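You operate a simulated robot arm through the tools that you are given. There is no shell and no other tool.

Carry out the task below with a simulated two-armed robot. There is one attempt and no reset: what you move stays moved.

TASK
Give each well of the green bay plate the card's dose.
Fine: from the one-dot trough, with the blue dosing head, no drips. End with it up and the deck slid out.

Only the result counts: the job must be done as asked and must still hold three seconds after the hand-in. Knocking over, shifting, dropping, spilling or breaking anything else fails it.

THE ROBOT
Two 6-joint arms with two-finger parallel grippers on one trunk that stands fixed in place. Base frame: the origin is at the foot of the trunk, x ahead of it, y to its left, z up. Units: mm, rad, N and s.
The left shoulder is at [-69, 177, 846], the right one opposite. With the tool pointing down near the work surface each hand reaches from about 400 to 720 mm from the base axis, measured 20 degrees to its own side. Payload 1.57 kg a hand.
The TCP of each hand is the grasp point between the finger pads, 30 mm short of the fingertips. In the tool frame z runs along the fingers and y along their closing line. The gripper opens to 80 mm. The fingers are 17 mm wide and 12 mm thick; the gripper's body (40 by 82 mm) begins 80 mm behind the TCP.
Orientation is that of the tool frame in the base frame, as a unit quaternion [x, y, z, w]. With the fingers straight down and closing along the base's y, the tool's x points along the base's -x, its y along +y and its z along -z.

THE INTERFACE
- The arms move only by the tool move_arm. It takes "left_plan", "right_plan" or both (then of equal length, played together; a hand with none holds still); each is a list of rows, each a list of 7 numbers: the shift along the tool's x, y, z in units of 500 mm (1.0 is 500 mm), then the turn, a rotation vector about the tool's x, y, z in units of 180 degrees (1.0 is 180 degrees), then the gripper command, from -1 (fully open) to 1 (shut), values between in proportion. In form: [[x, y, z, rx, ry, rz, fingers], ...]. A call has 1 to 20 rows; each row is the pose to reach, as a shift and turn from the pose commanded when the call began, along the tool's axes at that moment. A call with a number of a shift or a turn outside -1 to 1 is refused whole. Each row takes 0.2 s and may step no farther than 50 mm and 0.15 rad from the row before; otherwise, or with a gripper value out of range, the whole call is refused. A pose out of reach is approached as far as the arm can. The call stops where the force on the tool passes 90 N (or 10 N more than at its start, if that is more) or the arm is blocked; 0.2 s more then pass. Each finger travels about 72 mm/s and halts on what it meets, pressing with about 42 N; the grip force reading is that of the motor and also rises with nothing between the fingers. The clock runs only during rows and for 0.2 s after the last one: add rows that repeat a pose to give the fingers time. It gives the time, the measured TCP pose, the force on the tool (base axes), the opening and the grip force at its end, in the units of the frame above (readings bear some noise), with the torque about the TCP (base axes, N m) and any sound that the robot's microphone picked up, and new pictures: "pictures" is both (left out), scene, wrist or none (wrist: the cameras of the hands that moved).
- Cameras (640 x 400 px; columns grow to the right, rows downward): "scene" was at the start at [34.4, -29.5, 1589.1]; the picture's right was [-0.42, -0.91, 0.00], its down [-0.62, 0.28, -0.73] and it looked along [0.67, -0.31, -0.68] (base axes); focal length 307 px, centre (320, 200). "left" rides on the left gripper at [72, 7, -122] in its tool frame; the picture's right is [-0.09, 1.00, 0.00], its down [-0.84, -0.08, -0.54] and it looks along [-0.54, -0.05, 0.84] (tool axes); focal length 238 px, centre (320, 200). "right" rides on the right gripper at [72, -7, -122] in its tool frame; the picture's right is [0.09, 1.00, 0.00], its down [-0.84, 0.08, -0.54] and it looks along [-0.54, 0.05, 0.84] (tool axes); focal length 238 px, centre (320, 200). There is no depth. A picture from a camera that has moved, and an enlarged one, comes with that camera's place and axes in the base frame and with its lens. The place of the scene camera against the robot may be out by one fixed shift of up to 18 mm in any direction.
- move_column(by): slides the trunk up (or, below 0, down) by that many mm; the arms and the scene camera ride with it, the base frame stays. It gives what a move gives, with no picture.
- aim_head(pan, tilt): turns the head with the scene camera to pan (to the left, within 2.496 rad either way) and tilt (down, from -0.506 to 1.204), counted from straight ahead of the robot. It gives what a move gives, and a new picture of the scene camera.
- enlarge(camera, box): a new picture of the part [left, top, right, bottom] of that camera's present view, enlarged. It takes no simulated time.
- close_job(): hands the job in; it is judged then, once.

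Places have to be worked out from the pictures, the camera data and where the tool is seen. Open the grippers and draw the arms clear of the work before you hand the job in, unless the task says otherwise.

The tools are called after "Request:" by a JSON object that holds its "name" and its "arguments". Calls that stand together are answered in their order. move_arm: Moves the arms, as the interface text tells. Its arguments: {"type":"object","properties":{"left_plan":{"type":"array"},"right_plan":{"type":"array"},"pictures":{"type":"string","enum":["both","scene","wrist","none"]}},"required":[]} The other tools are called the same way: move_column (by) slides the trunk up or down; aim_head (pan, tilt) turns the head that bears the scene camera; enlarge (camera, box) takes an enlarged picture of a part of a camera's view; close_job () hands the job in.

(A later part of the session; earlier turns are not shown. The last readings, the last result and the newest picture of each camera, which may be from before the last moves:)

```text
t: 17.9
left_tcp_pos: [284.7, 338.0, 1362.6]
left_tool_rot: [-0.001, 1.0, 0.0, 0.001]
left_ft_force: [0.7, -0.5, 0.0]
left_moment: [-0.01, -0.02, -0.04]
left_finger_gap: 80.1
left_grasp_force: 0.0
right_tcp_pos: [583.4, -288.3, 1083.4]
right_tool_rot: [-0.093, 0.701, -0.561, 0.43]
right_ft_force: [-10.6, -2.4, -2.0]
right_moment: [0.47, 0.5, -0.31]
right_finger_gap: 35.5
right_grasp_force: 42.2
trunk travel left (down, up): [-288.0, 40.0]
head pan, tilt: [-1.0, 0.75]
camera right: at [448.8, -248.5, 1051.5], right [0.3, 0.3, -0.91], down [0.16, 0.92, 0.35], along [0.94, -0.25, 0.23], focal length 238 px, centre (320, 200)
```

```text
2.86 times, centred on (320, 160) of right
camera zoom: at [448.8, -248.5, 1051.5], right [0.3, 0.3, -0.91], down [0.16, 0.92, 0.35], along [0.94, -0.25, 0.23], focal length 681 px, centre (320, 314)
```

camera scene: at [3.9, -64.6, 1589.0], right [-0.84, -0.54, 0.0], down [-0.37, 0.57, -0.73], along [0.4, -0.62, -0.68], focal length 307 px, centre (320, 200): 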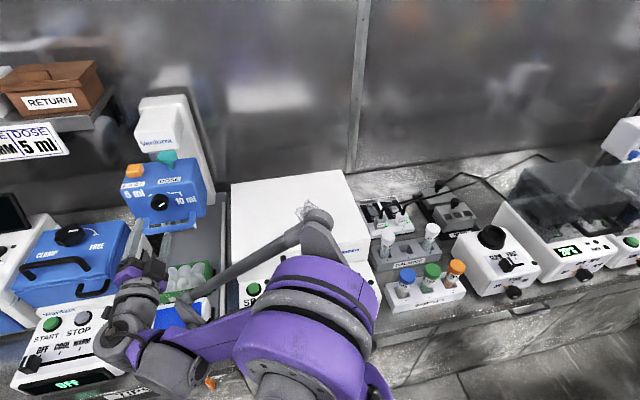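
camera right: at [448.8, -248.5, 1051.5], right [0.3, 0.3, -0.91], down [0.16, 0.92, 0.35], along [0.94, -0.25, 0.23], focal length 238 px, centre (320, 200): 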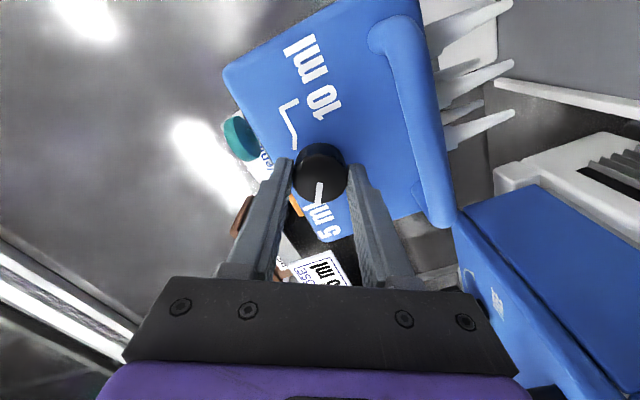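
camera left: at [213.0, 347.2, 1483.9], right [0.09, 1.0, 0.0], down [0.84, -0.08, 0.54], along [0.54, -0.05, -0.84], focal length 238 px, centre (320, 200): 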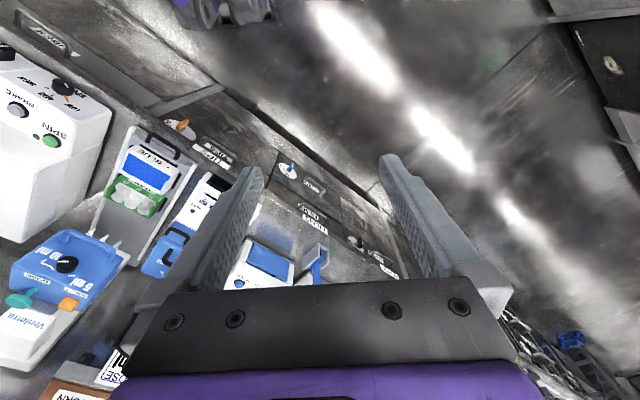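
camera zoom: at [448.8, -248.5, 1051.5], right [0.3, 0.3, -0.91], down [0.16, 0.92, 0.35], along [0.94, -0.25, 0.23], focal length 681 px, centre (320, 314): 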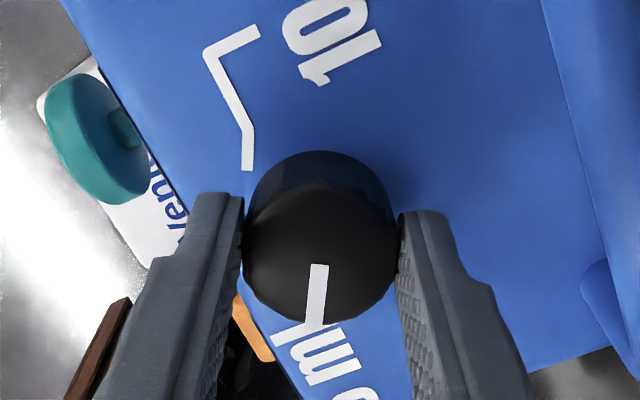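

The mark shows a slight lag, so the knob may have met a stop or slipped a little. I'll open the fingers and back off to see the dial clearly.

Request:
{"name": "move_arm", "arguments": {"right_plan": [[0, 0, 0, 0, 0, 0, -0.4], [0, 0, 0, 0, 0, 0, -0.4], [0, 0, -0.05, 0, 0, 0.0, -0.4], [0, 0, -0.1, 0, 0, 0.042, -0.4], [0, 0, -0.15, 0, 0, 0.083, -0.4], [0, 0, -0.18, 0, 0, 0.125, -0.4], [0, 0, -0.18, 0, 0, 0.167, -0.4], [0, 0, -0.18, 0, 0, 0.208, -0.4], [0, 0, -0.18, 0, 0, 0.25, -0.4], [0, 0, -0.18, 0, 0, 0.292, -0.4], [0, 0, -0.18, 0, 0, 0.333, -0.4], [0, 0, -0.18, 0, 0, 0.333, -0.4]], "pictures": "both"}}

Request:
{"name": "enlarge", "arguments": {"camera": "right", "box": [270, 90, 370, 180]}}

Request:
{"name": "enlarge", "arguments": {"camera": "scene", "box": [100, 140, 240, 240]}}

```text
t: 20.5
left_tcp_pos: [285.8, 337.4, 1361.9]
left_tool_rot: [0.0, 1.0, 0.0, 0.0]
left_ft_force: [0.2, -0.2, 0.5]
left_moment: [-0.01, -0.01, -0.01]
left_finger_gap: 80.0
left_grasp_force: 0.0
right_tcp_pos: [519.0, -225.0, 1082.1]
right_tool_rot: [0.27, 0.653, -0.271, 0.654]
right_ft_force: [0.9, -0.1, 0.2]
right_moment: [0.0, 0.01, 0.01]
right_finger_gap: 55.9
right_grasp_force: 0.1
trunk travel left (down, up): [-288.0, 40.0]
head pan, tilt: [-1.0, 0.75]
camera scene: at [3.9, -64.6, 1589.0], right [-0.84, -0.54, 0.0], down [-0.37, 0.57, -0.73], along [0.4, -0.62, -0.68], focal length 307 px, centre (320, 200)
camera right: at [428.1, -142.4, 1009.7], right [0.7, 0.7, -0.09], down [-0.33, 0.44, 0.84], along [0.63, -0.56, 0.54], focal length 238 px, centre (320, 200)
```

scene: 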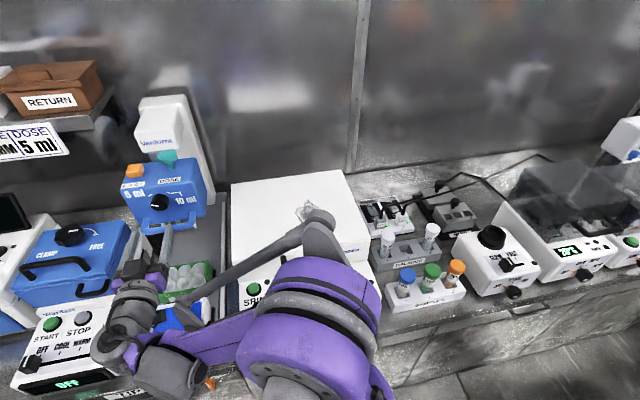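
right: 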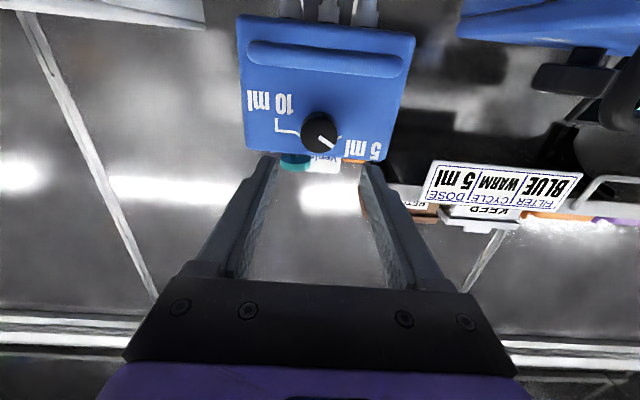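

```text
4.44 times, centred on (320, 135) of right
camera zoom: at [428.1, -142.4, 1009.7], right [0.7, 0.7, -0.09], down [-0.33, 0.44, 0.84], along [0.63, -0.56, 0.54], focal length 1059 px, centre (320, 489)
```

zoom: 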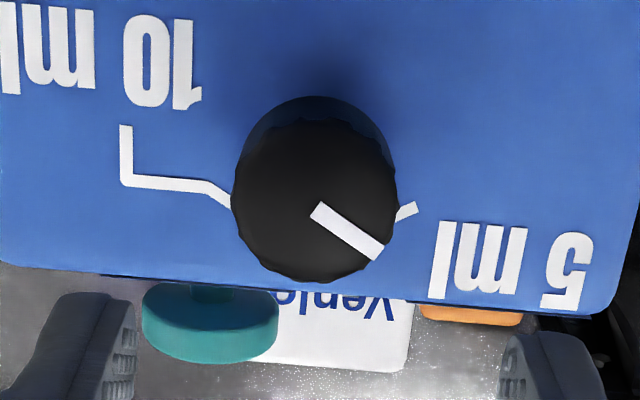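

```text
4.00 times, centred on (170, 190) of scene
camera zoom: at [3.9, -64.6, 1589.0], right [-0.84, -0.54, 0.0], down [-0.37, 0.57, -0.73], along [0.4, -0.62, -0.68], focal length 1228 px, centre (920, 240)
```

zoom: 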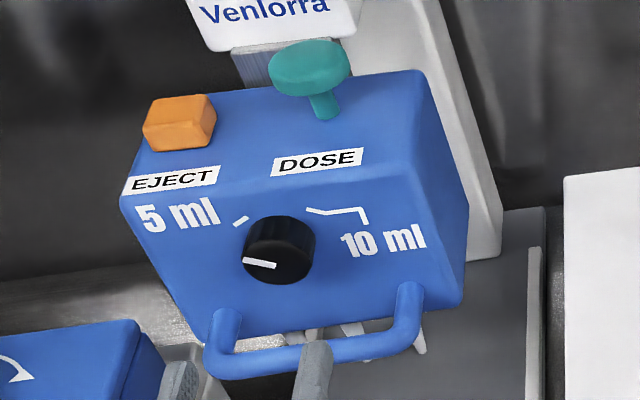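

The pointer now sits at about -61°, on the 5 ml tick. Next I'll take the right hand back to a tool-down pose in front of the deck, offset sideways, for stereo views of the trough, plate, tips and deck handle.

Request:
{"name": "move_arm", "arguments": {"right_plan": [[-0.009, -0.014, -0.023, 0, 0.0455, 0, -0.4], [-0.017, -0.028, -0.046, 0, 0.0909, 0, -0.4], [-0.026, -0.043, -0.069, 0, 0.1364, 0, -0.4], [-0.035, -0.057, -0.092, 0, 0.1818, 0, -0.4], [-0.044, -0.071, -0.115, 0, 0.2273, 0, -0.4], [-0.052, -0.085, -0.137, 0, 0.2727, 0, -0.4], [-0.061, -0.099, -0.16, 0, 0.3182, 0, -0.4], [-0.07, -0.113, -0.183, 0, 0.3636, 0, -0.4], [-0.079, -0.128, -0.206, 0, 0.4091, 0, -0.4], [-0.087, -0.142, -0.229, 0, 0.4545, 0, -0.4], [-0.096, -0.156, -0.252, 0, 0.5, 0, -0.4], [-0.096, -0.156, -0.252, 0, 0.5, 0, -0.4]], "pictures": "both"}}

Request:
{"name": "enlarge", "arguments": {"camera": "right", "box": [280, 0, 480, 125]}}

Request:
{"name": "enlarge", "arguments": {"camera": "right", "box": [280, 100, 480, 225]}}

```text
t: 23.1
left_tcp_pos: [283.9, 337.2, 1362.2]
left_tool_rot: [0.0, 1.0, 0.0, 0.001]
left_ft_force: [-0.2, 0.2, -0.1]
left_moment: [0.01, 0.02, 0.02]
left_finger_gap: 80.0
left_grasp_force: 0.0
right_tcp_pos: [376.0, -190.7, 1131.2]
right_tool_rot: [0.383, 0.924, -0.001, -0.001]
right_ft_force: [-0.7, -0.6, 0.2]
right_moment: [0.03, 0.03, 0.01]
right_finger_gap: 55.7
right_grasp_force: 0.1
trunk travel left (down, up): [-288.0, 40.0]
head pan, tilt: [-1.0, 0.75]
camera scene: at [3.7, -64.5, 1589.0], right [-0.84, -0.54, 0.0], down [-0.37, 0.57, -0.73], along [0.4, -0.62, -0.68], focal length 307 px, centre (320, 200)
camera right: at [319.3, -143.8, 1251.3], right [0.64, 0.77, 0.0], down [0.65, -0.54, 0.54], along [0.42, -0.35, -0.84], focal length 238 px, centre (320, 200)
```

scene: 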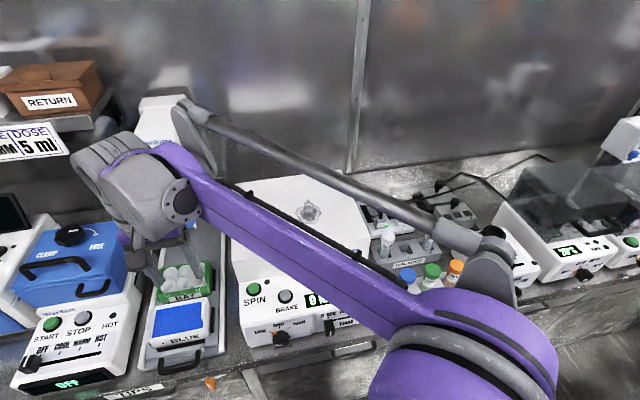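
right: 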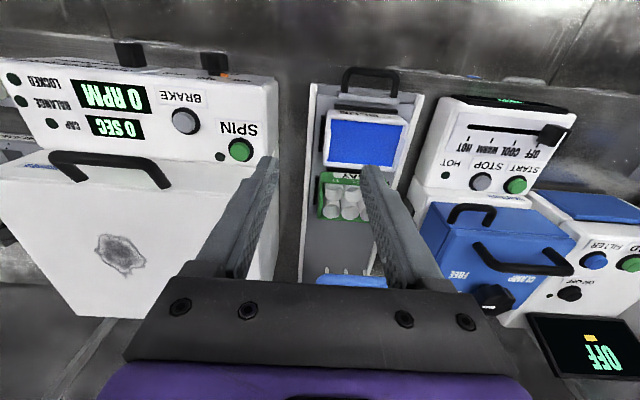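

```text
3.20 times, centred on (380, 62) of right
camera zoom: at [319.3, -143.8, 1251.3], right [0.64, 0.77, 0.0], down [0.65, -0.54, 0.54], along [0.42, -0.35, -0.84], focal length 763 px, centre (128, 640)
```

zoom: 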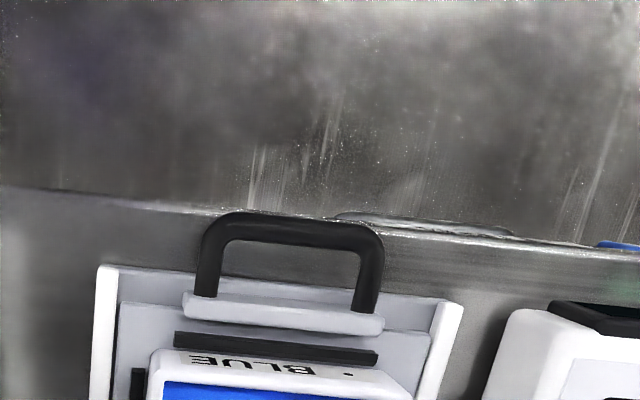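

```text
3.20 times, centred on (380, 162) of right
camera zoom: at [319.3, -143.8, 1251.3], right [0.64, 0.77, 0.0], down [0.65, -0.54, 0.54], along [0.42, -0.35, -0.84], focal length 763 px, centre (128, 320)
```

zoom: 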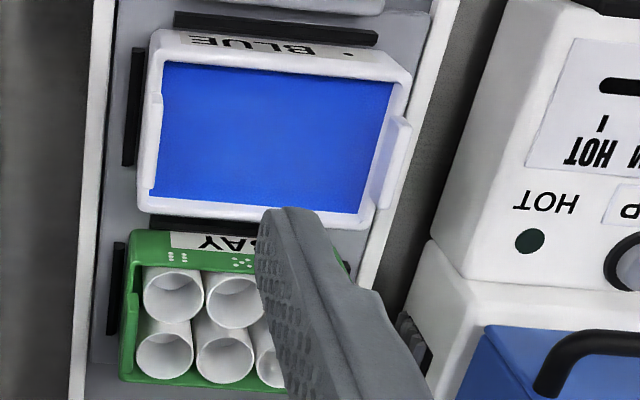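

I'll shift 160 mm sideways along tool y at the same orientation to get a stereo pair.

Request:
{"name": "move_arm", "arguments": {"right_plan": [[0, 0.08, 0, 0, 0, 0, -0.4], [0, 0.16, 0, 0, 0, 0, -0.4], [0, 0.24, 0, 0, 0, 0, -0.4], [0, 0.32, 0, 0, 0, 0, -0.4], [0, 0.32, 0, 0, 0, 0, -0.4]], "pictures": "wrist"}}

Request:
{"name": "enlarge", "arguments": {"camera": "right", "box": [150, 0, 350, 125]}}

Request:
{"name": "enlarge", "arguments": {"camera": "right", "box": [150, 100, 350, 225]}}

Request:
{"name": "enlarge", "arguments": {"camera": "right", "box": [150, 200, 350, 325]}}

```text
t: 24.3
left_tcp_pos: [284.6, 337.2, 1363.5]
left_tool_rot: [0.0, 1.0, 0.001, -0.001]
left_ft_force: [-0.2, -0.3, 0.1]
left_moment: [0.05, 0.03, -0.01]
left_finger_gap: 79.8
left_grasp_force: 0.0
right_tcp_pos: [488.8, -78.0, 1131.1]
right_tool_rot: [0.382, 0.924, -0.001, 0.001]
right_ft_force: [-0.4, 0.3, -0.7]
right_moment: [0.03, -0.01, 0.02]
right_finger_gap: 56.0
right_grasp_force: 0.1
trunk travel left (down, up): [-288.0, 40.0]
head pan, tilt: [-1.0, 0.75]
camera right: at [431.9, -31.2, 1251.5], right [0.64, 0.77, 0.0], down [0.65, -0.54, 0.54], along [0.42, -0.35, -0.84], focal length 238 px, centre (320, 200)
```

right: 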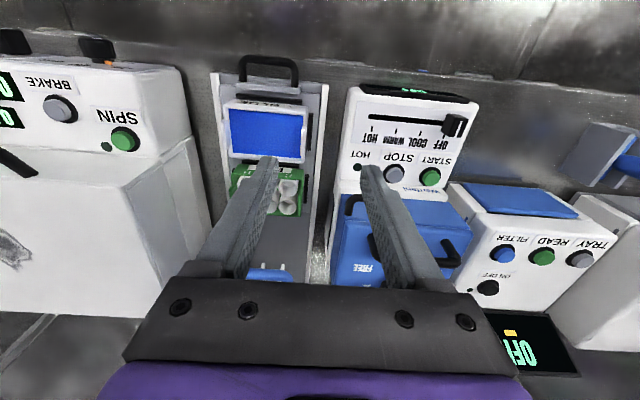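

```text
3.20 times, centred on (250, 62) of right
camera zoom: at [431.9, -31.2, 1251.5], right [0.64, 0.77, 0.0], down [0.65, -0.54, 0.54], along [0.42, -0.35, -0.84], focal length 763 px, centre (544, 640)
```

zoom: 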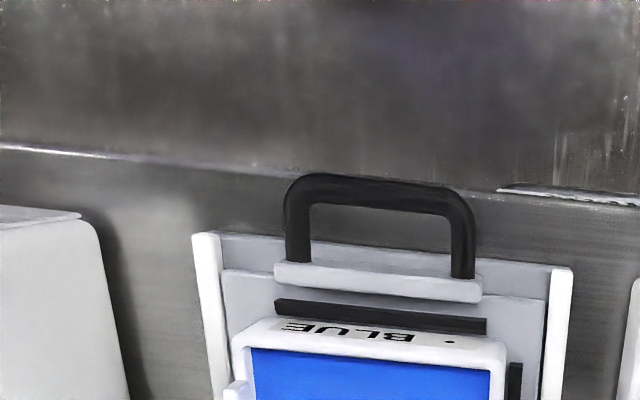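

```text
3.20 times, centred on (250, 162) of right
camera zoom: at [431.9, -31.2, 1251.5], right [0.64, 0.77, 0.0], down [0.65, -0.54, 0.54], along [0.42, -0.35, -0.84], focal length 763 px, centre (544, 320)
```

zoom: 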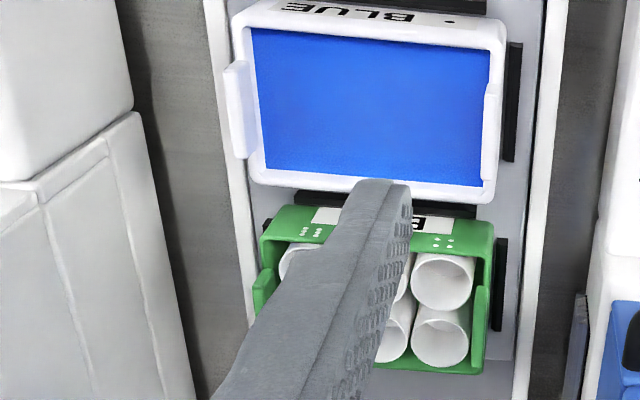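

```text
3.20 times, centred on (250, 262) of right
camera zoom: at [431.9, -31.2, 1251.5], right [0.64, 0.77, 0.0], down [0.65, -0.54, 0.54], along [0.42, -0.35, -0.84], focal length 763 px, centre (544, 0)
```

zoom: 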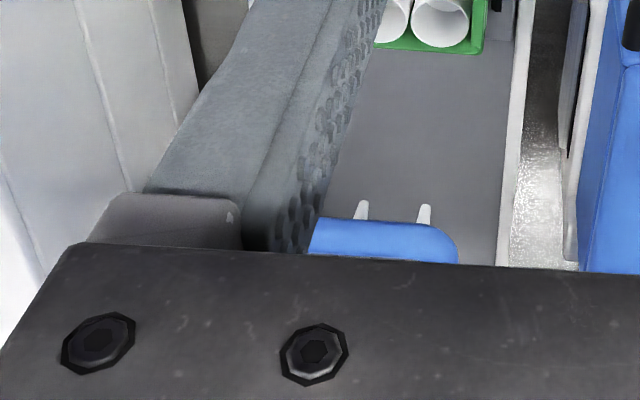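

Stereo gives the deck handle bar at about (396,-103,836) with a loop gap of about 27 mm. The trough liquid is near z 867 with its centre at s≈456 along the deck axis, the plate centre is at s≈572, and the tips are near s≈720. I'll bring the right hand above the deck handle, rolled 90° so the fingers close along the deck axis, with a 26 mm gap.

Request:
{"name": "move_arm", "arguments": {"right_plan": [[0.008, -0.0138, 0.0335, 0, 0, 0.042, 0.35], [0.016, -0.0276, 0.067, 0, 0, 0.083, 0.35], [0.024, -0.0414, 0.1005, 0, 0, 0.125, 0.35], [0.0321, -0.0552, 0.134, 0, 0, 0.167, 0.35], [0.0401, -0.069, 0.1675, 0, 0, 0.208, 0.35], [0.0482, -0.0828, 0.201, 0, 0, 0.25, 0.35], [0.0562, -0.0966, 0.2345, 0, 0, 0.292, 0.35], [0.0642, -0.1104, 0.268, 0, 0, 0.333, 0.35], [0.0722, -0.1242, 0.3015, 0, 0, 0.375, 0.35], [0.0803, -0.138, 0.335, 0, 0, 0.417, 0.35], [0.0883, -0.1518, 0.3685, 0, 0, 0.458, 0.35], [0.0963, -0.1656, 0.402, 0, 0, 0.5, 0.35], [0.0963, -0.1656, 0.402, 0, 0, 0.5, 0.35]], "pictures": "both"}}

```text
t: 27.1
left_tcp_pos: [284.6, 337.5, 1363.2]
left_tool_rot: [-0.001, 1.0, 0.0, -0.001]
left_ft_force: [0.7, 0.7, -0.2]
left_moment: [0.04, 0.0, 0.02]
left_finger_gap: 80.1
left_grasp_force: 0.0
right_tcp_pos: [395.3, -103.1, 928.0]
right_tool_rot: [0.924, 0.383, -0.001, 0.001]
right_ft_force: [-0.1, 0.7, -0.5]
right_moment: [0.02, 0.01, 0.04]
right_finger_gap: 26.1
right_grasp_force: 0.1
trunk travel left (down, up): [-288.0, 40.0]
head pan, tilt: [-1.0, 0.75]
camera scene: at [3.9, -64.6, 1589.0], right [-0.84, -0.54, 0.0], down [-0.37, 0.57, -0.73], along [0.4, -0.62, -0.68], focal length 307 px, centre (320, 200)
camera right: at [441.3, -46.9, 1049.6], right [0.77, -0.64, 0.0], down [-0.54, -0.65, 0.54], along [-0.35, -0.42, -0.84], focal length 238 px, centre (320, 200)
```

scene: 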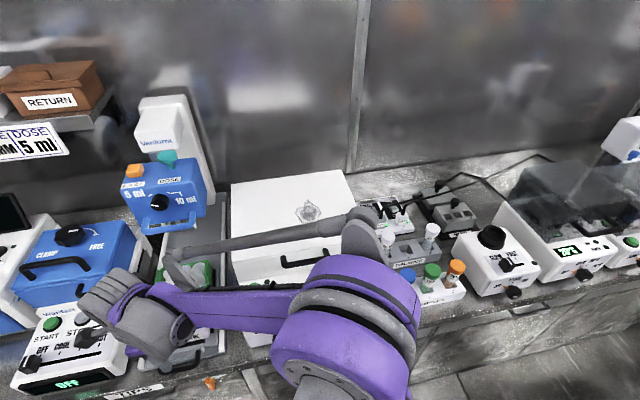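
right: 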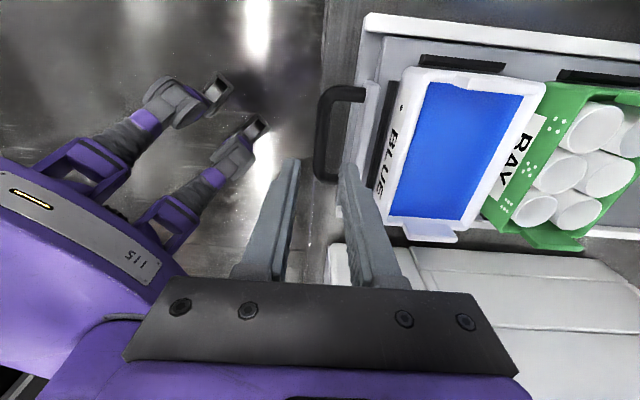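

I'm above the handle. I'll zoom to check the bar's position against the tool axis, which should be near column 320 and row 141.

Request:
{"name": "enlarge", "arguments": {"camera": "right", "box": [270, 70, 400, 190]}}

```text
3.33 times, centred on (335, 130) of right
camera zoom: at [441.3, -46.9, 1049.6], right [0.77, -0.64, 0.0], down [-0.54, -0.65, 0.54], along [-0.35, -0.42, -0.84], focal length 794 px, centre (270, 433)
```

zoom: 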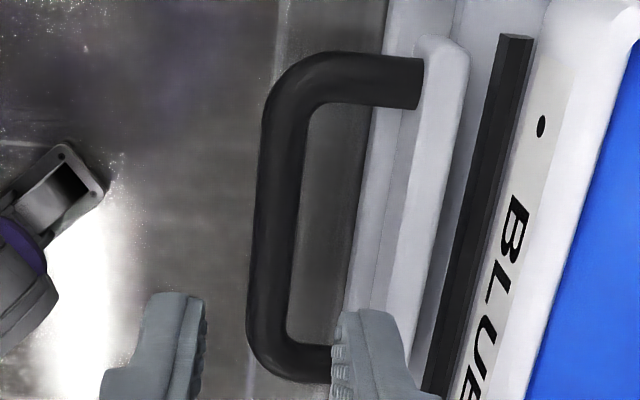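

The bar is about 2 mm ahead of the tool axis and the loop has room for the inner finger. I'll shift 2 mm, descend 68 mm and close on the bar.

Request:
{"name": "move_arm", "arguments": {"right_plan": [[0, 0.004, 0.04, 0, 0, 0, 0.35], [0, 0.004, 0.08, 0, 0, 0, 0.35], [0, 0.004, 0.115, 0, 0, 0, 0.35], [0, 0.004, 0.136, 0, 0, 0, 0.35], [0, 0.004, 0.136, 0, 0, 0, 0.35]], "pictures": "wrist"}}

Request:
{"name": "enlarge", "arguments": {"camera": "right", "box": [250, 70, 410, 220]}}

```text
t: 28.3
left_tcp_pos: [284.6, 337.5, 1362.2]
left_tool_rot: [0.0, 1.0, 0.0, 0.0]
left_ft_force: [0.0, -0.8, 0.6]
left_moment: [-0.01, 0.03, 0.0]
left_finger_gap: 80.0
left_grasp_force: 0.0
right_tcp_pos: [395.9, -103.5, 861.3]
right_tool_rot: [0.924, 0.383, -0.001, 0.0]
right_ft_force: [0.4, 0.8, 0.0]
right_moment: [0.02, -0.02, -0.02]
right_finger_gap: 26.1
right_grasp_force: 0.0
trunk travel left (down, up): [-288.0, 40.0]
head pan, tilt: [-1.0, 0.75]
camera right: at [442.4, -46.8, 982.1], right [0.77, -0.64, 0.0], down [-0.54, -0.65, 0.54], along [-0.35, -0.42, -0.84], focal length 238 px, centre (320, 200)
```

right: 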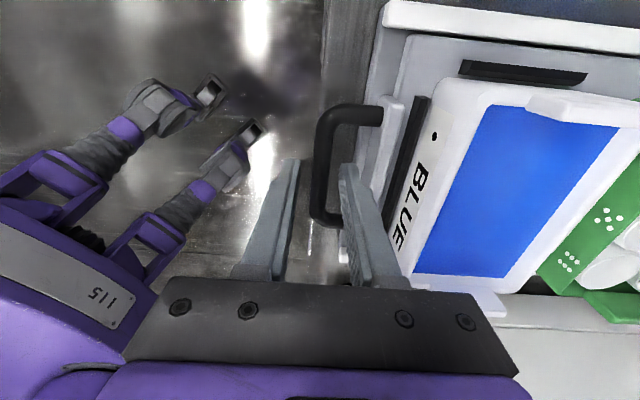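

```text
2.67 times, centred on (330, 145) of right
camera zoom: at [442.4, -46.8, 982.1], right [0.77, -0.64, 0.0], down [-0.54, -0.65, 0.54], along [-0.35, -0.42, -0.84], focal length 636 px, centre (293, 347)
```

zoom: 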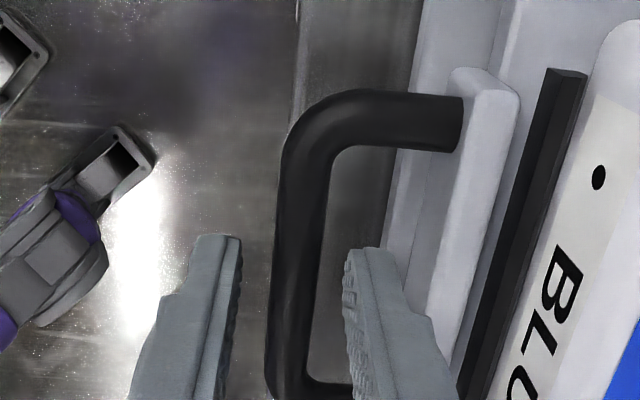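

The bar is between the fingers and the inner finger is inside the loop. Closing now.

Request:
{"name": "move_arm", "arguments": {"right_plan": [[0, 0, 0, 0, 0, 0, 1], [0, 0, 0, 0, 0, 0, 1], [0, 0, 0, 0, 0, 0, 1]], "pictures": "wrist"}}

```text
t: 29.1
left_tcp_pos: [286.8, 337.5, 1362.7]
left_tool_rot: [0.0, 1.0, 0.0, 0.001]
left_ft_force: [-0.5, 0.4, 0.0]
left_moment: [0.0, 0.03, 0.03]
left_finger_gap: 79.9
left_grasp_force: 0.1
right_tcp_pos: [397.5, -103.7, 860.1]
right_tool_rot: [0.923, 0.384, -0.001, 0.0]
right_ft_force: [6.9, -6.5, 1.1]
right_moment: [-0.23, -0.11, 0.49]
right_finger_gap: 11.6
right_grasp_force: 28.9
trunk travel left (down, up): [-288.0, 40.0]
head pan, tilt: [-1.0, 0.75]
camera right: at [443.3, -47.5, 982.1], right [0.77, -0.64, 0.0], down [-0.54, -0.65, 0.54], along [-0.35, -0.42, -0.84], focal length 238 px, centre (320, 200)
```

right: 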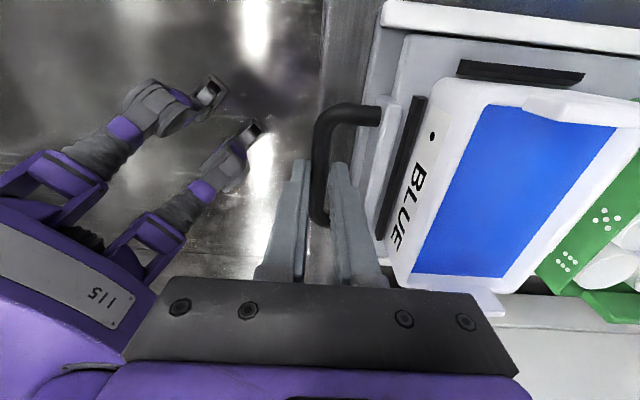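

The bar is gripped (gap 11.6 mm). I'll push the deck in slowly by 120 mm along tool y and watch the force.

Request:
{"name": "move_arm", "arguments": {"right_plan": [[0, 0.006, 0, 0, 0, 0, 1], [0, 0.018, 0, 0, 0, 0, 1], [0, 0.036, 0, 0, 0, 0, 1], [0, 0.056, 0, 0, 0, 0, 1], [0, 0.076, 0, 0, 0, 0, 1], [0, 0.096, 0, 0, 0, 0, 1], [0, 0.116, 0, 0, 0, 0, 1], [0, 0.136, 0, 0, 0, 0, 1], [0, 0.156, 0, 0, 0, 0, 1], [0, 0.176, 0, 0, 0, 0, 1], [0, 0.196, 0, 0, 0, 0, 1], [0, 0.214, 0, 0, 0, 0, 1], [0, 0.23, 0, 0, 0, 0, 1], [0, 0.238, 0, 0, 0, 0, 1], [0, 0.24, 0, 0, 0, 0, 1]], "pictures": "both"}}

```text
t: 32.3
left_tcp_pos: [286.9, 338.2, 1361.8]
left_tool_rot: [0.001, 1.0, -0.001, 0.0]
left_ft_force: [0.4, 0.1, -0.2]
left_moment: [-0.02, 0.01, 0.0]
left_finger_gap: 80.2
left_grasp_force: 0.1
right_tcp_pos: [482.9, -187.0, 861.2]
right_tool_rot: [0.923, 0.384, -0.001, 0.001]
right_ft_force: [0.9, 3.3, 8.3]
right_moment: [0.03, -0.02, 0.49]
right_finger_gap: 11.8
right_grasp_force: 28.9
trunk travel left (down, up): [-288.0, 40.0]
head pan, tilt: [-1.0, 0.75]
camera scene: at [3.4, -64.0, 1589.1], right [-0.84, -0.54, 0.0], down [-0.37, 0.57, -0.73], along [0.4, -0.62, -0.68], focal length 307 px, centre (320, 200)
camera right: at [527.2, -131.4, 982.1], right [0.77, -0.64, 0.0], down [-0.54, -0.65, 0.54], along [-0.35, -0.42, -0.84], focal length 238 px, centre (320, 200)
```

scene: 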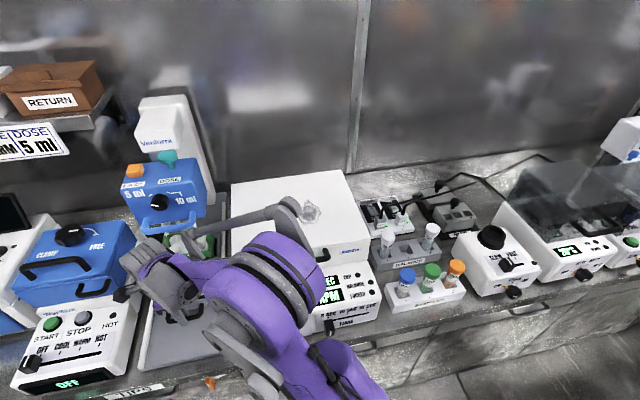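
right: 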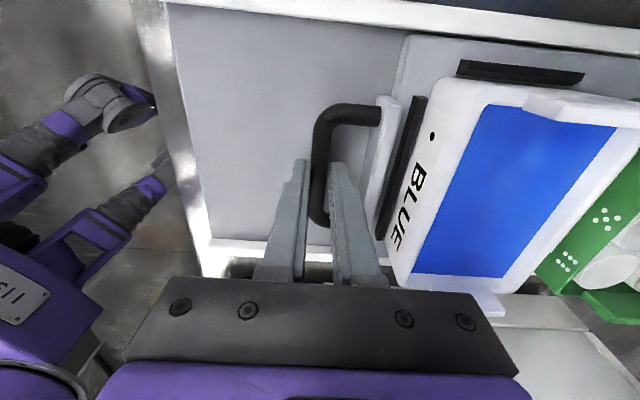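

The deck follows smoothly. For the next stretch I'll tilt the tool 28° about the bar while pushing 110 mm more, so the gripper body stays clear of the head's handle.

Request:
{"name": "move_arm", "arguments": {"right_plan": [[0, 0.004, 0, -0.01, 0, 0, 1], [0, 0.0144, 0.0003, -0.023, 0, 0, 1], [0, 0.0285, 0.0007, -0.036, 0, 0, 1], [0, 0.0445, 0.0012, -0.05, 0, 0, 1], [0, 0.0605, 0.0019, -0.064, 0, 0, 1], [0, 0.0765, 0.0027, -0.078, 0, 0, 1], [0, 0.0925, 0.0035, -0.092, 0, 0, 1], [0, 0.1085, 0.0043, -0.106, 0, 0, 1], [0, 0.1245, 0.005, -0.12, 0, 0, 1], [0, 0.1415, 0.0055, -0.134, 0, 0, 1], [0, 0.159, 0.0058, -0.146, 0, 0, 1], [0, 0.177, 0.0059, -0.1556, 0, 0, 1], [0, 0.191, 0.0059, -0.1556, 0, 0, 1], [0, 0.1965, 0.0059, -0.1556, 0, 0, 1]], "pictures": "both"}}

```text
t: 35.3
left_tcp_pos: [285.7, 337.5, 1361.7]
left_tool_rot: [0.0, 1.0, 0.0, -0.001]
left_ft_force: [0.0, -0.6, -0.3]
left_moment: [-0.02, 0.0, -0.01]
left_finger_gap: 79.8
left_grasp_force: 0.1
right_tcp_pos: [552.4, -256.8, 857.0]
right_tool_rot: [0.897, 0.371, 0.092, 0.224]
right_ft_force: [-0.4, 2.1, -9.1]
right_moment: [0.0, 0.1, 0.42]
right_finger_gap: 11.8
right_grasp_force: 29.6
trunk travel left (down, up): [-288.0, 40.0]
head pan, tilt: [-1.0, 0.75]
camera scene: at [4.8, -64.8, 1588.9], right [-0.84, -0.54, 0.0], down [-0.37, 0.57, -0.73], along [0.39, -0.62, -0.68], focal length 307 px, centre (320, 200)
camera right: at [557.5, -161.6, 960.6], right [0.69, -0.56, 0.47], down [-0.72, -0.46, 0.52], along [-0.07, -0.69, -0.72], focal length 238 px, centre (320, 200)
```

scene: 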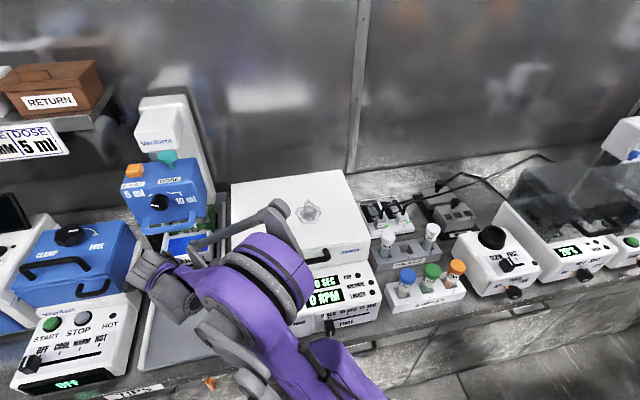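
right: 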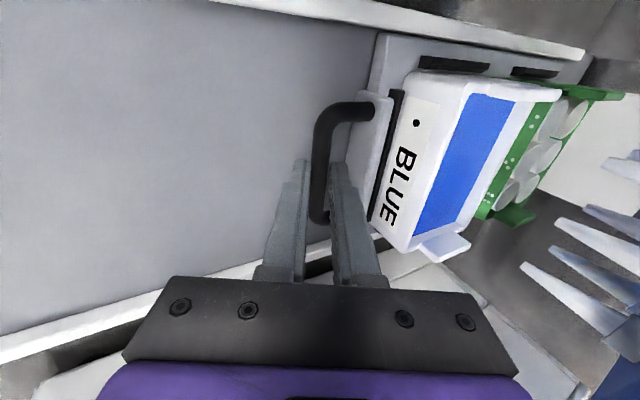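

A useful side view: the trough is approaching the tips. I'll zoom in on the tips and trough.

Request:
{"name": "enlarge", "arguments": {"camera": "right", "box": [370, 60, 640, 330]}}

Request:
{"name": "enlarge", "arguments": {"camera": "scene", "box": [110, 140, 250, 300]}}

```text
1.48 times, centred on (505, 195) of right
camera zoom: at [557.5, -161.6, 960.6], right [0.69, -0.56, 0.47], down [-0.72, -0.46, 0.52], along [-0.07, -0.69, -0.72], focal length 353 px, centre (46, 207)
```

zoom: 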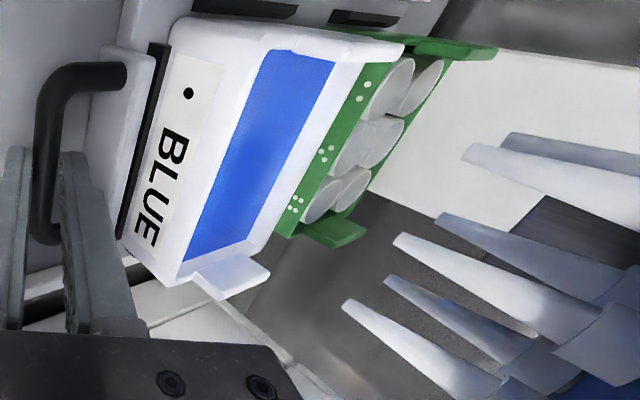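

```text
2.50 times, centred on (180, 220) of scene
camera zoom: at [4.8, -64.8, 1588.9], right [-0.84, -0.54, 0.0], down [-0.37, 0.57, -0.73], along [0.39, -0.62, -0.68], focal length 767 px, centre (670, 150)
```

zoom: 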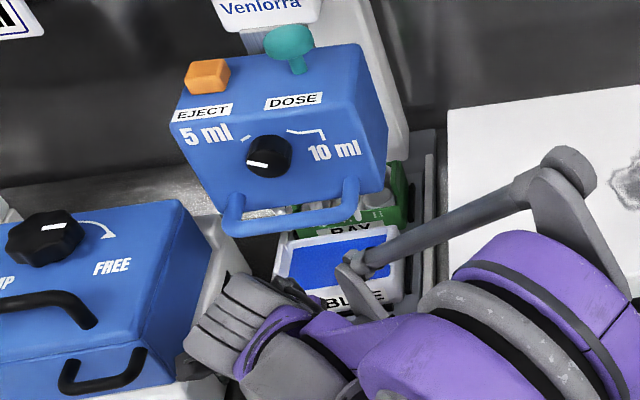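

The six tips (2×3) appear centred at about s≈710 with bottoms near z≈932, and the trough centre is now near s≈686. I'll push about 24 mm more, gently, feeling for a stop.

Request:
{"name": "move_arm", "arguments": {"right_plan": [[0, 0.004, 0.0021, 0, 0, 0, 1], [0, 0.0124, 0.0066, 0, 0, 0, 1], [0, 0.0212, 0.0113, 0, 0, 0, 1], [0, 0.03, 0.0159, 0, 0, 0, 1], [0, 0.038, 0.0202, 0, 0, 0, 1], [0, 0.0424, 0.0225, 0, 0, 0, 1]], "pictures": "both"}}

```text
t: 36.7
left_tcp_pos: [286.9, 336.2, 1361.4]
left_tool_rot: [0.0, 1.0, 0.0, -0.001]
left_ft_force: [0.5, -0.1, 0.1]
left_moment: [0.03, 0.01, 0.03]
left_finger_gap: 80.0
left_grasp_force: 0.1
right_tcp_pos: [569.3, -275.8, 857.5]
right_tool_rot: [0.896, 0.372, 0.092, 0.223]
right_ft_force: [1.1, 2.0, -18.7]
right_moment: [0.18, 0.1, 0.47]
right_finger_gap: 12.0
right_grasp_force: 29.3
trunk travel left (down, up): [-288.0, 40.0]
head pan, tilt: [-1.0, 0.75]
camera scene: at [5.6, -65.2, 1588.9], right [-0.84, -0.54, 0.0], down [-0.37, 0.57, -0.73], along [0.39, -0.61, -0.68], focal length 307 px, centre (320, 200)
camera right: at [575.1, -179.2, 960.7], right [0.69, -0.56, 0.47], down [-0.72, -0.46, 0.52], along [-0.07, -0.69, -0.72], focal length 238 px, centre (320, 200)
```

scene: 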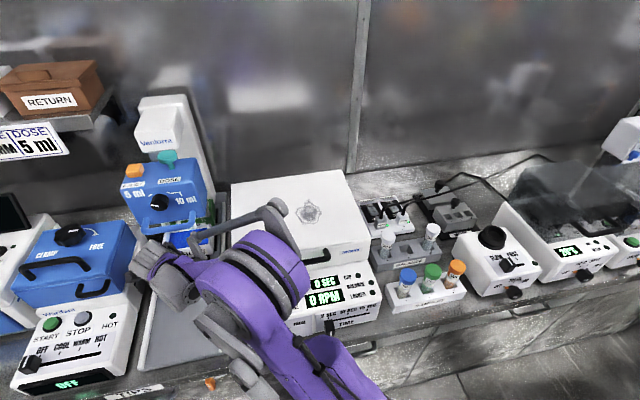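
right: 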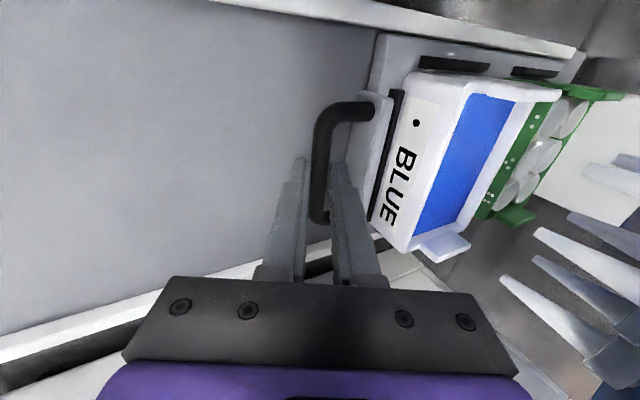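

No end stop felt yet; the bar is near s≈609. I'll zoom to compare the trough with the tips.

Request:
{"name": "enlarge", "arguments": {"camera": "right", "box": [370, 40, 640, 400]}}

Request:
{"name": "enlarge", "arguments": {"camera": "scene", "box": [120, 190, 240, 270]}}

```text
1.11 times, centred on (505, 220) of right
camera zoom: at [575.1, -179.2, 960.7], right [0.69, -0.56, 0.47], down [-0.72, -0.46, 0.52], along [-0.07, -0.69, -0.72], focal length 265 px, centre (114, 178)
```

zoom: 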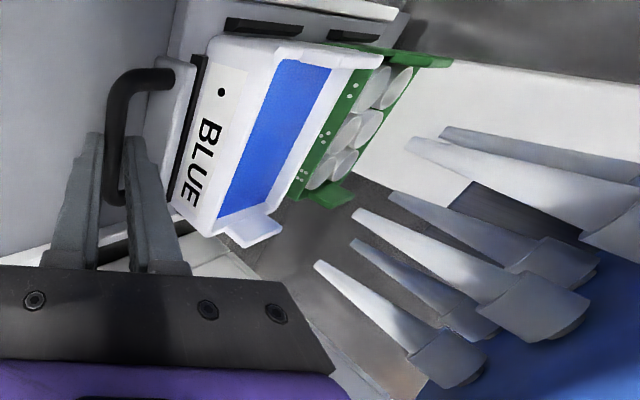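

```text
5.00 times, centred on (180, 230) of scene
camera zoom: at [5.6, -65.2, 1588.9], right [-0.84, -0.54, 0.0], down [-0.37, 0.57, -0.73], along [0.39, -0.61, -0.68], focal length 1535 px, centre (1020, 50)
```

zoom: 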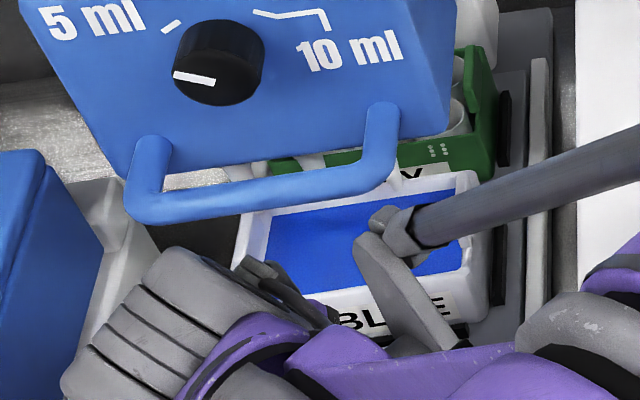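

By my numbers the trough centre (s≈712–715) is nearly under the tips centre (s≈712). I'll feel whether the deck's end stop is close by pushing up to 8 mm further in small steps.

Request:
{"name": "move_arm", "arguments": {"right_plan": [[0, 0.0028, 0.0027, 0, 0, 0, 1], [0, 0.0063, 0.0046, 0, 0, 0, 1], [0, 0.0098, 0.0065, 0, 0, 0, 1], [0, 0.0134, 0.0083, 0, 0, 0, 1]], "pictures": "wrist"}}

```text
t: 37.7
left_tcp_pos: [284.0, 340.1, 1361.3]
left_tool_rot: [-0.001, 1.0, -0.001, 0.001]
left_ft_force: [0.3, -0.8, -0.2]
left_moment: [-0.02, 0.03, -0.01]
left_finger_gap: 80.0
left_grasp_force: 0.0
right_tcp_pos: [570.3, -275.3, 857.3]
right_tool_rot: [0.898, 0.371, 0.09, 0.22]
right_ft_force: [-37.7, 31.9, -30.8]
right_moment: [1.09, 0.65, 0.5]
right_finger_gap: 11.9
right_grasp_force: 29.4
trunk travel left (down, up): [-288.0, 40.0]
head pan, tilt: [-1.0, 0.75]
camera right: at [576.5, -180.4, 961.3], right [0.69, -0.56, 0.46], down [-0.72, -0.46, 0.52], along [-0.08, -0.69, -0.72], focal length 238 px, centre (320, 200)
```

right: 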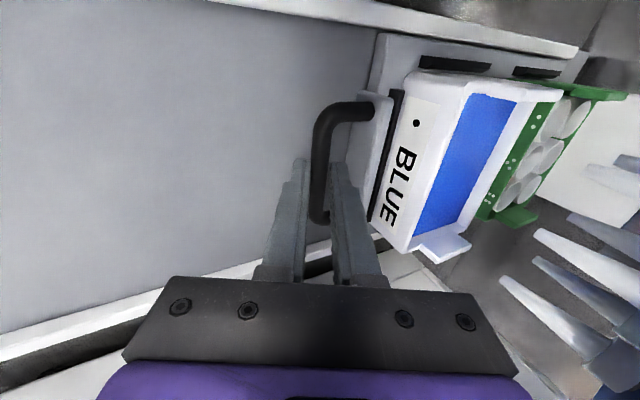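

The force jumped to about 49 N: the deck's inner end stop is right here, which matches the trough sitting under the tips. I'll relieve the push, open the fingers slightly and withdraw along the tool axis.

Request:
{"name": "move_arm", "arguments": {"right_plan": [[0, -0.008, -0.002, 0, 0, 0, 1], [0, -0.0138, -0.004, 0, 0, 0, 1], [0, -0.0138, -0.004, 0, 0, 0, 1]], "pictures": "none"}}

Request:
{"name": "move_arm", "arguments": {"right_plan": [[0, 0, 0, 0, 0, 0, 0.35], [0, 0, 0, 0, 0, 0, 0.35], [0, 0, -0.02, 0, 0, 0, 0.35], [0, 0, -0.06, 0, 0, 0, 0.35], [0, 0, -0.12, 0, 0, 0, 0.35]], "pictures": "both"}}

```text
t: 38.5
left_tcp_pos: [285.8, 339.0, 1360.7]
left_tool_rot: [0.0, 1.0, 0.0, 0.001]
left_ft_force: [-0.5, 0.9, -0.2]
left_moment: [-0.02, 0.0, -0.01]
left_finger_gap: 79.8
left_grasp_force: 0.0
right_tcp_pos: [570.4, -275.4, 857.3]
right_tool_rot: [0.896, 0.372, 0.092, 0.225]
right_ft_force: [-7.3, 13.8, -17.9]
right_moment: [-0.03, 0.66, 0.14]
right_finger_gap: 11.7
right_grasp_force: 29.2
trunk travel left (down, up): [-288.0, 40.0]
head pan, tilt: [-1.0, 0.75]
```

```text
t: 39.7
left_tcp_pos: [285.0, 336.5, 1362.5]
left_tool_rot: [0.0, 1.0, 0.001, 0.0]
left_ft_force: [0.5, 0.1, 0.6]
left_moment: [0.01, 0.0, -0.01]
left_finger_gap: 80.0
left_grasp_force: 0.1
right_tcp_pos: [547.3, -255.1, 907.2]
right_tool_rot: [0.896, 0.372, 0.092, 0.225]
right_ft_force: [-0.5, -0.1, 0.6]
right_moment: [0.03, -0.01, 0.02]
right_finger_gap: 26.0
right_grasp_force: 0.0
trunk travel left (down, up): [-288.0, 40.0]
head pan, tilt: [-1.0, 0.75]
camera scene: at [2.9, -64.4, 1589.0], right [-0.84, -0.54, 0.0], down [-0.37, 0.57, -0.73], along [0.4, -0.62, -0.68], focal length 307 px, centre (320, 200)
camera right: at [553.3, -159.1, 1011.5], right [0.69, -0.56, 0.47], down [-0.72, -0.46, 0.52], along [-0.07, -0.69, -0.72], focal length 238 px, centre (320, 200)
```

scene: 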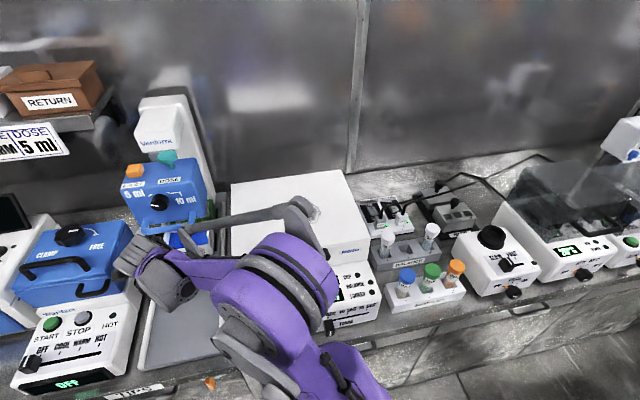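
right: 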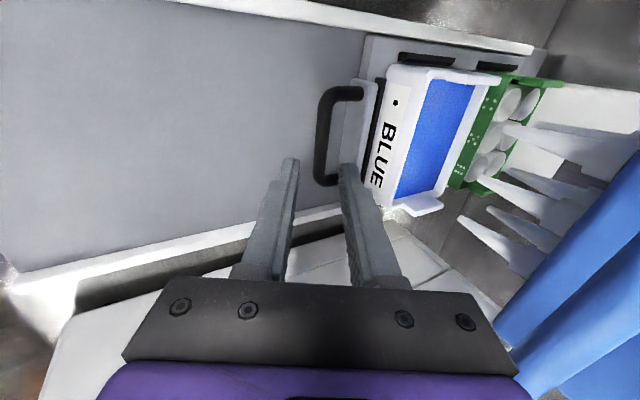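

Released cleanly with the deck still in. I'll back away up and toward the robot, turning the tool horizontal with the fingers closing vertically, ready for the head's handle bar.

Request:
{"name": "move_arm", "arguments": {"right_plan": [[0, -0.0156, -0.0085, 0, 0, 0, 0.1], [0, -0.0312, -0.017, -0.02, 0, 0, 0.1], [0, -0.042, -0.05, -0.065, 0, 0, 0.0], [0, -0.05, -0.09, -0.11, 0, 0, 0.0], [0, -0.058, -0.13, -0.155, 0, 0, -0.1], [0, -0.066, -0.17, -0.2, 0, 0, -0.1], [0, -0.074, -0.205, -0.245, 0, 0, -0.1], [0, -0.08, -0.235, -0.29, 0, 0, -0.1], [0, -0.084, -0.2552, -0.3344, 0, 0, -0.1], [0, -0.084, -0.2552, -0.3444, 0, 0, -0.1], [0, -0.084, -0.2552, -0.3444, 0, 0, -0.1]], "pictures": "both"}}

Request:
{"name": "enlarge", "arguments": {"camera": "right", "box": [220, 40, 440, 200]}}

```text
t: 42.1
left_tcp_pos: [285.9, 336.6, 1361.1]
left_tool_rot: [-0.001, 1.0, 0.001, 0.0]
left_ft_force: [-0.2, 0.4, 0.0]
left_moment: [0.02, 0.02, -0.01]
left_finger_gap: 80.1
left_grasp_force: 0.1
right_tcp_pos: [480.9, -186.7, 1003.9]
right_tool_rot: [0.648, 0.358, 0.188, 0.645]
right_ft_force: [-1.0, -0.4, 0.7]
right_moment: [-0.01, 0.01, -0.02]
right_finger_gap: 43.7
right_grasp_force: 0.0
right hand out of reach, approached as far as the arm can: row 7, 8, 9, 10, 11
trunk travel left (down, up): [-288.0, 40.0]
head pan, tilt: [-1.0, 0.75]
camera scene: at [3.8, -64.6, 1589.0], right [-0.84, -0.54, 0.0], down [-0.37, 0.57, -0.73], along [0.4, -0.62, -0.68], focal length 307 px, centre (320, 200)
camera right: at [441.1, -50.7, 992.5], right [0.28, 0.15, 0.95], down [-0.93, -0.2, 0.31], along [0.24, -0.97, 0.08], focal length 238 px, centre (320, 200)
```

scene: 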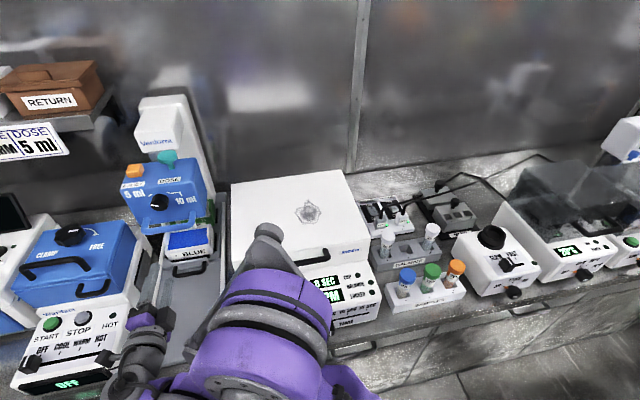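
right: 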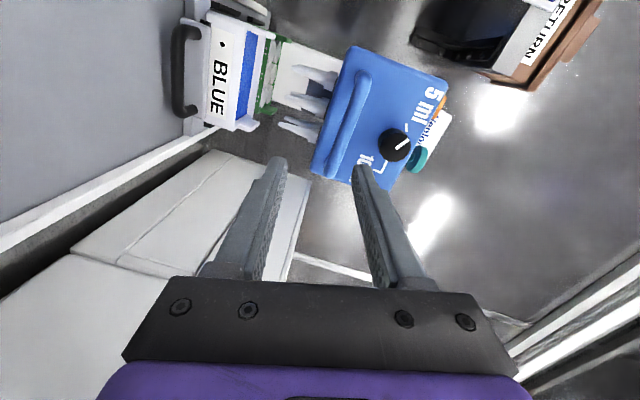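

```text
2.50 times, centred on (330, 120) of right
camera zoom: at [441.1, -50.7, 992.5], right [0.28, 0.15, 0.95], down [-0.93, -0.2, 0.31], along [0.24, -0.97, 0.08], focal length 596 px, centre (295, 400)
```

zoom: 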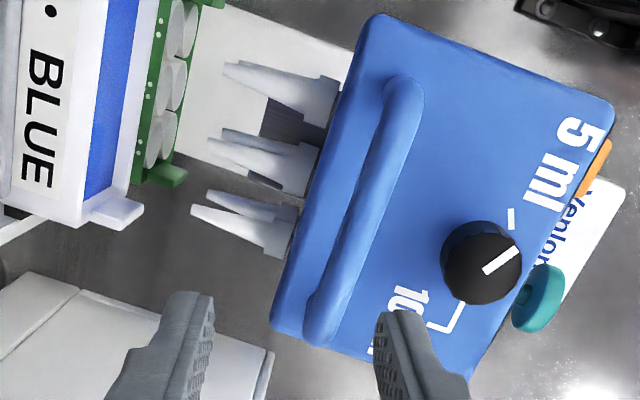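

The full 90° roll was out of reach there (about 15° off). I'll use roll 0 instead, with the closed fingers pointing forward, laid over the bar to push the head down. First I go to a standoff in front of the bar.

Request:
{"name": "move_arm", "arguments": {"right_plan": [[0, 0.008, 0.008, 0, 0, -0.042, 1], [0, 0.015, 0.017, 0, 0, -0.083, 1], [0, 0.023, 0.025, 0, 0, -0.125, 1], [0, 0.03, 0.033, 0, 0, -0.167, 1], [0, 0.038, 0.042, 0, 0, -0.208, 1], [0, 0.045, 0.05, 0, 0, -0.25, 1], [0, 0.053, 0.058, 0, 0, -0.292, 1], [0, 0.06, 0.067, 0, 0, -0.333, 1], [0, 0.068, 0.075, 0, 0, -0.375, 1], [0, 0.075, 0.083, 0, 0, -0.417, 1], [0, 0.083, 0.092, 0, 0, -0.458, 1], [0, 0.09, 0.1, 0, 0, -0.5, 1], [0, 0.09, 0.1, 0, 0, -0.5, 1]], "pictures": "both"}}

Request:
{"name": "enlarge", "arguments": {"camera": "right", "box": [220, 0, 440, 160]}}

```text
t: 44.9
left_tcp_pos: [285.2, 336.9, 1361.7]
left_tool_rot: [0.0, 1.0, 0.0, 0.0]
left_ft_force: [-0.4, -0.7, 0.0]
left_moment: [-0.03, -0.02, 0.04]
left_finger_gap: 80.0
left_grasp_force: 0.1
right_tcp_pos: [526.6, -218.2, 1041.8]
right_tool_rot: [0.205, 0.712, -0.323, 0.589]
right_ft_force: [0.0, -0.3, -0.2]
right_moment: [0.03, 0.01, -0.01]
right_finger_gap: 0.0
right_grasp_force: 21.5
trunk travel left (down, up): [-288.0, 40.0]
head pan, tilt: [-1.0, 0.75]
camera scene: at [3.9, -64.6, 1589.0], right [-0.84, -0.54, 0.0], down [-0.37, 0.57, -0.73], along [0.4, -0.62, -0.68], focal length 307 px, centre (320, 200)
camera right: at [419.2, -143.2, 984.7], right [0.65, 0.7, -0.31], down [-0.14, 0.51, 0.85], along [0.75, -0.51, 0.43], focal length 238 px, centre (320, 200)
```

scene: 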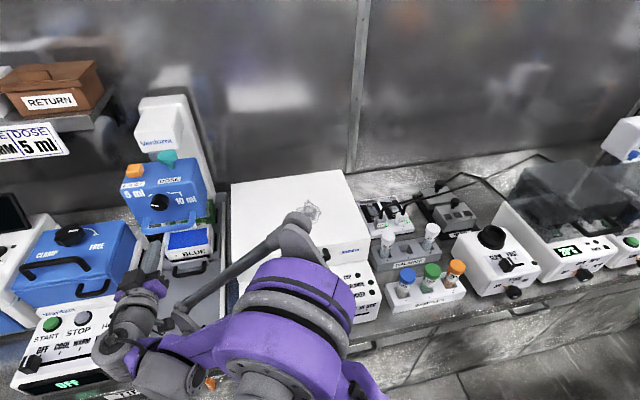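
right: 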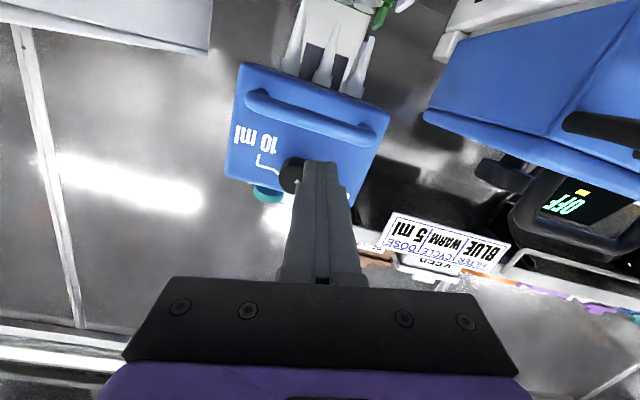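

```text
2.50 times, centred on (330, 80) of right
camera zoom: at [419.2, -143.2, 984.7], right [0.65, 0.7, -0.31], down [-0.14, 0.51, 0.85], along [0.75, -0.51, 0.43], focal length 596 px, centre (295, 500)
```

zoom: 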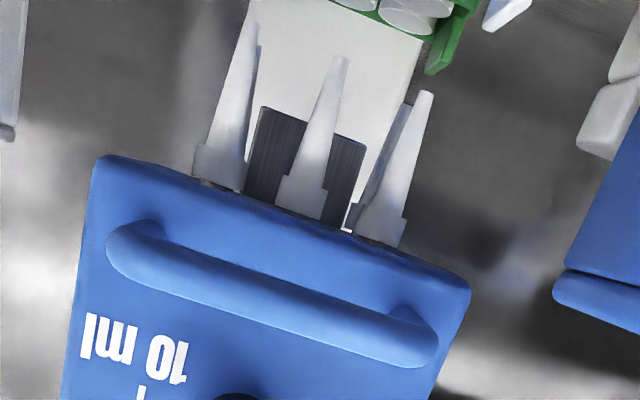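

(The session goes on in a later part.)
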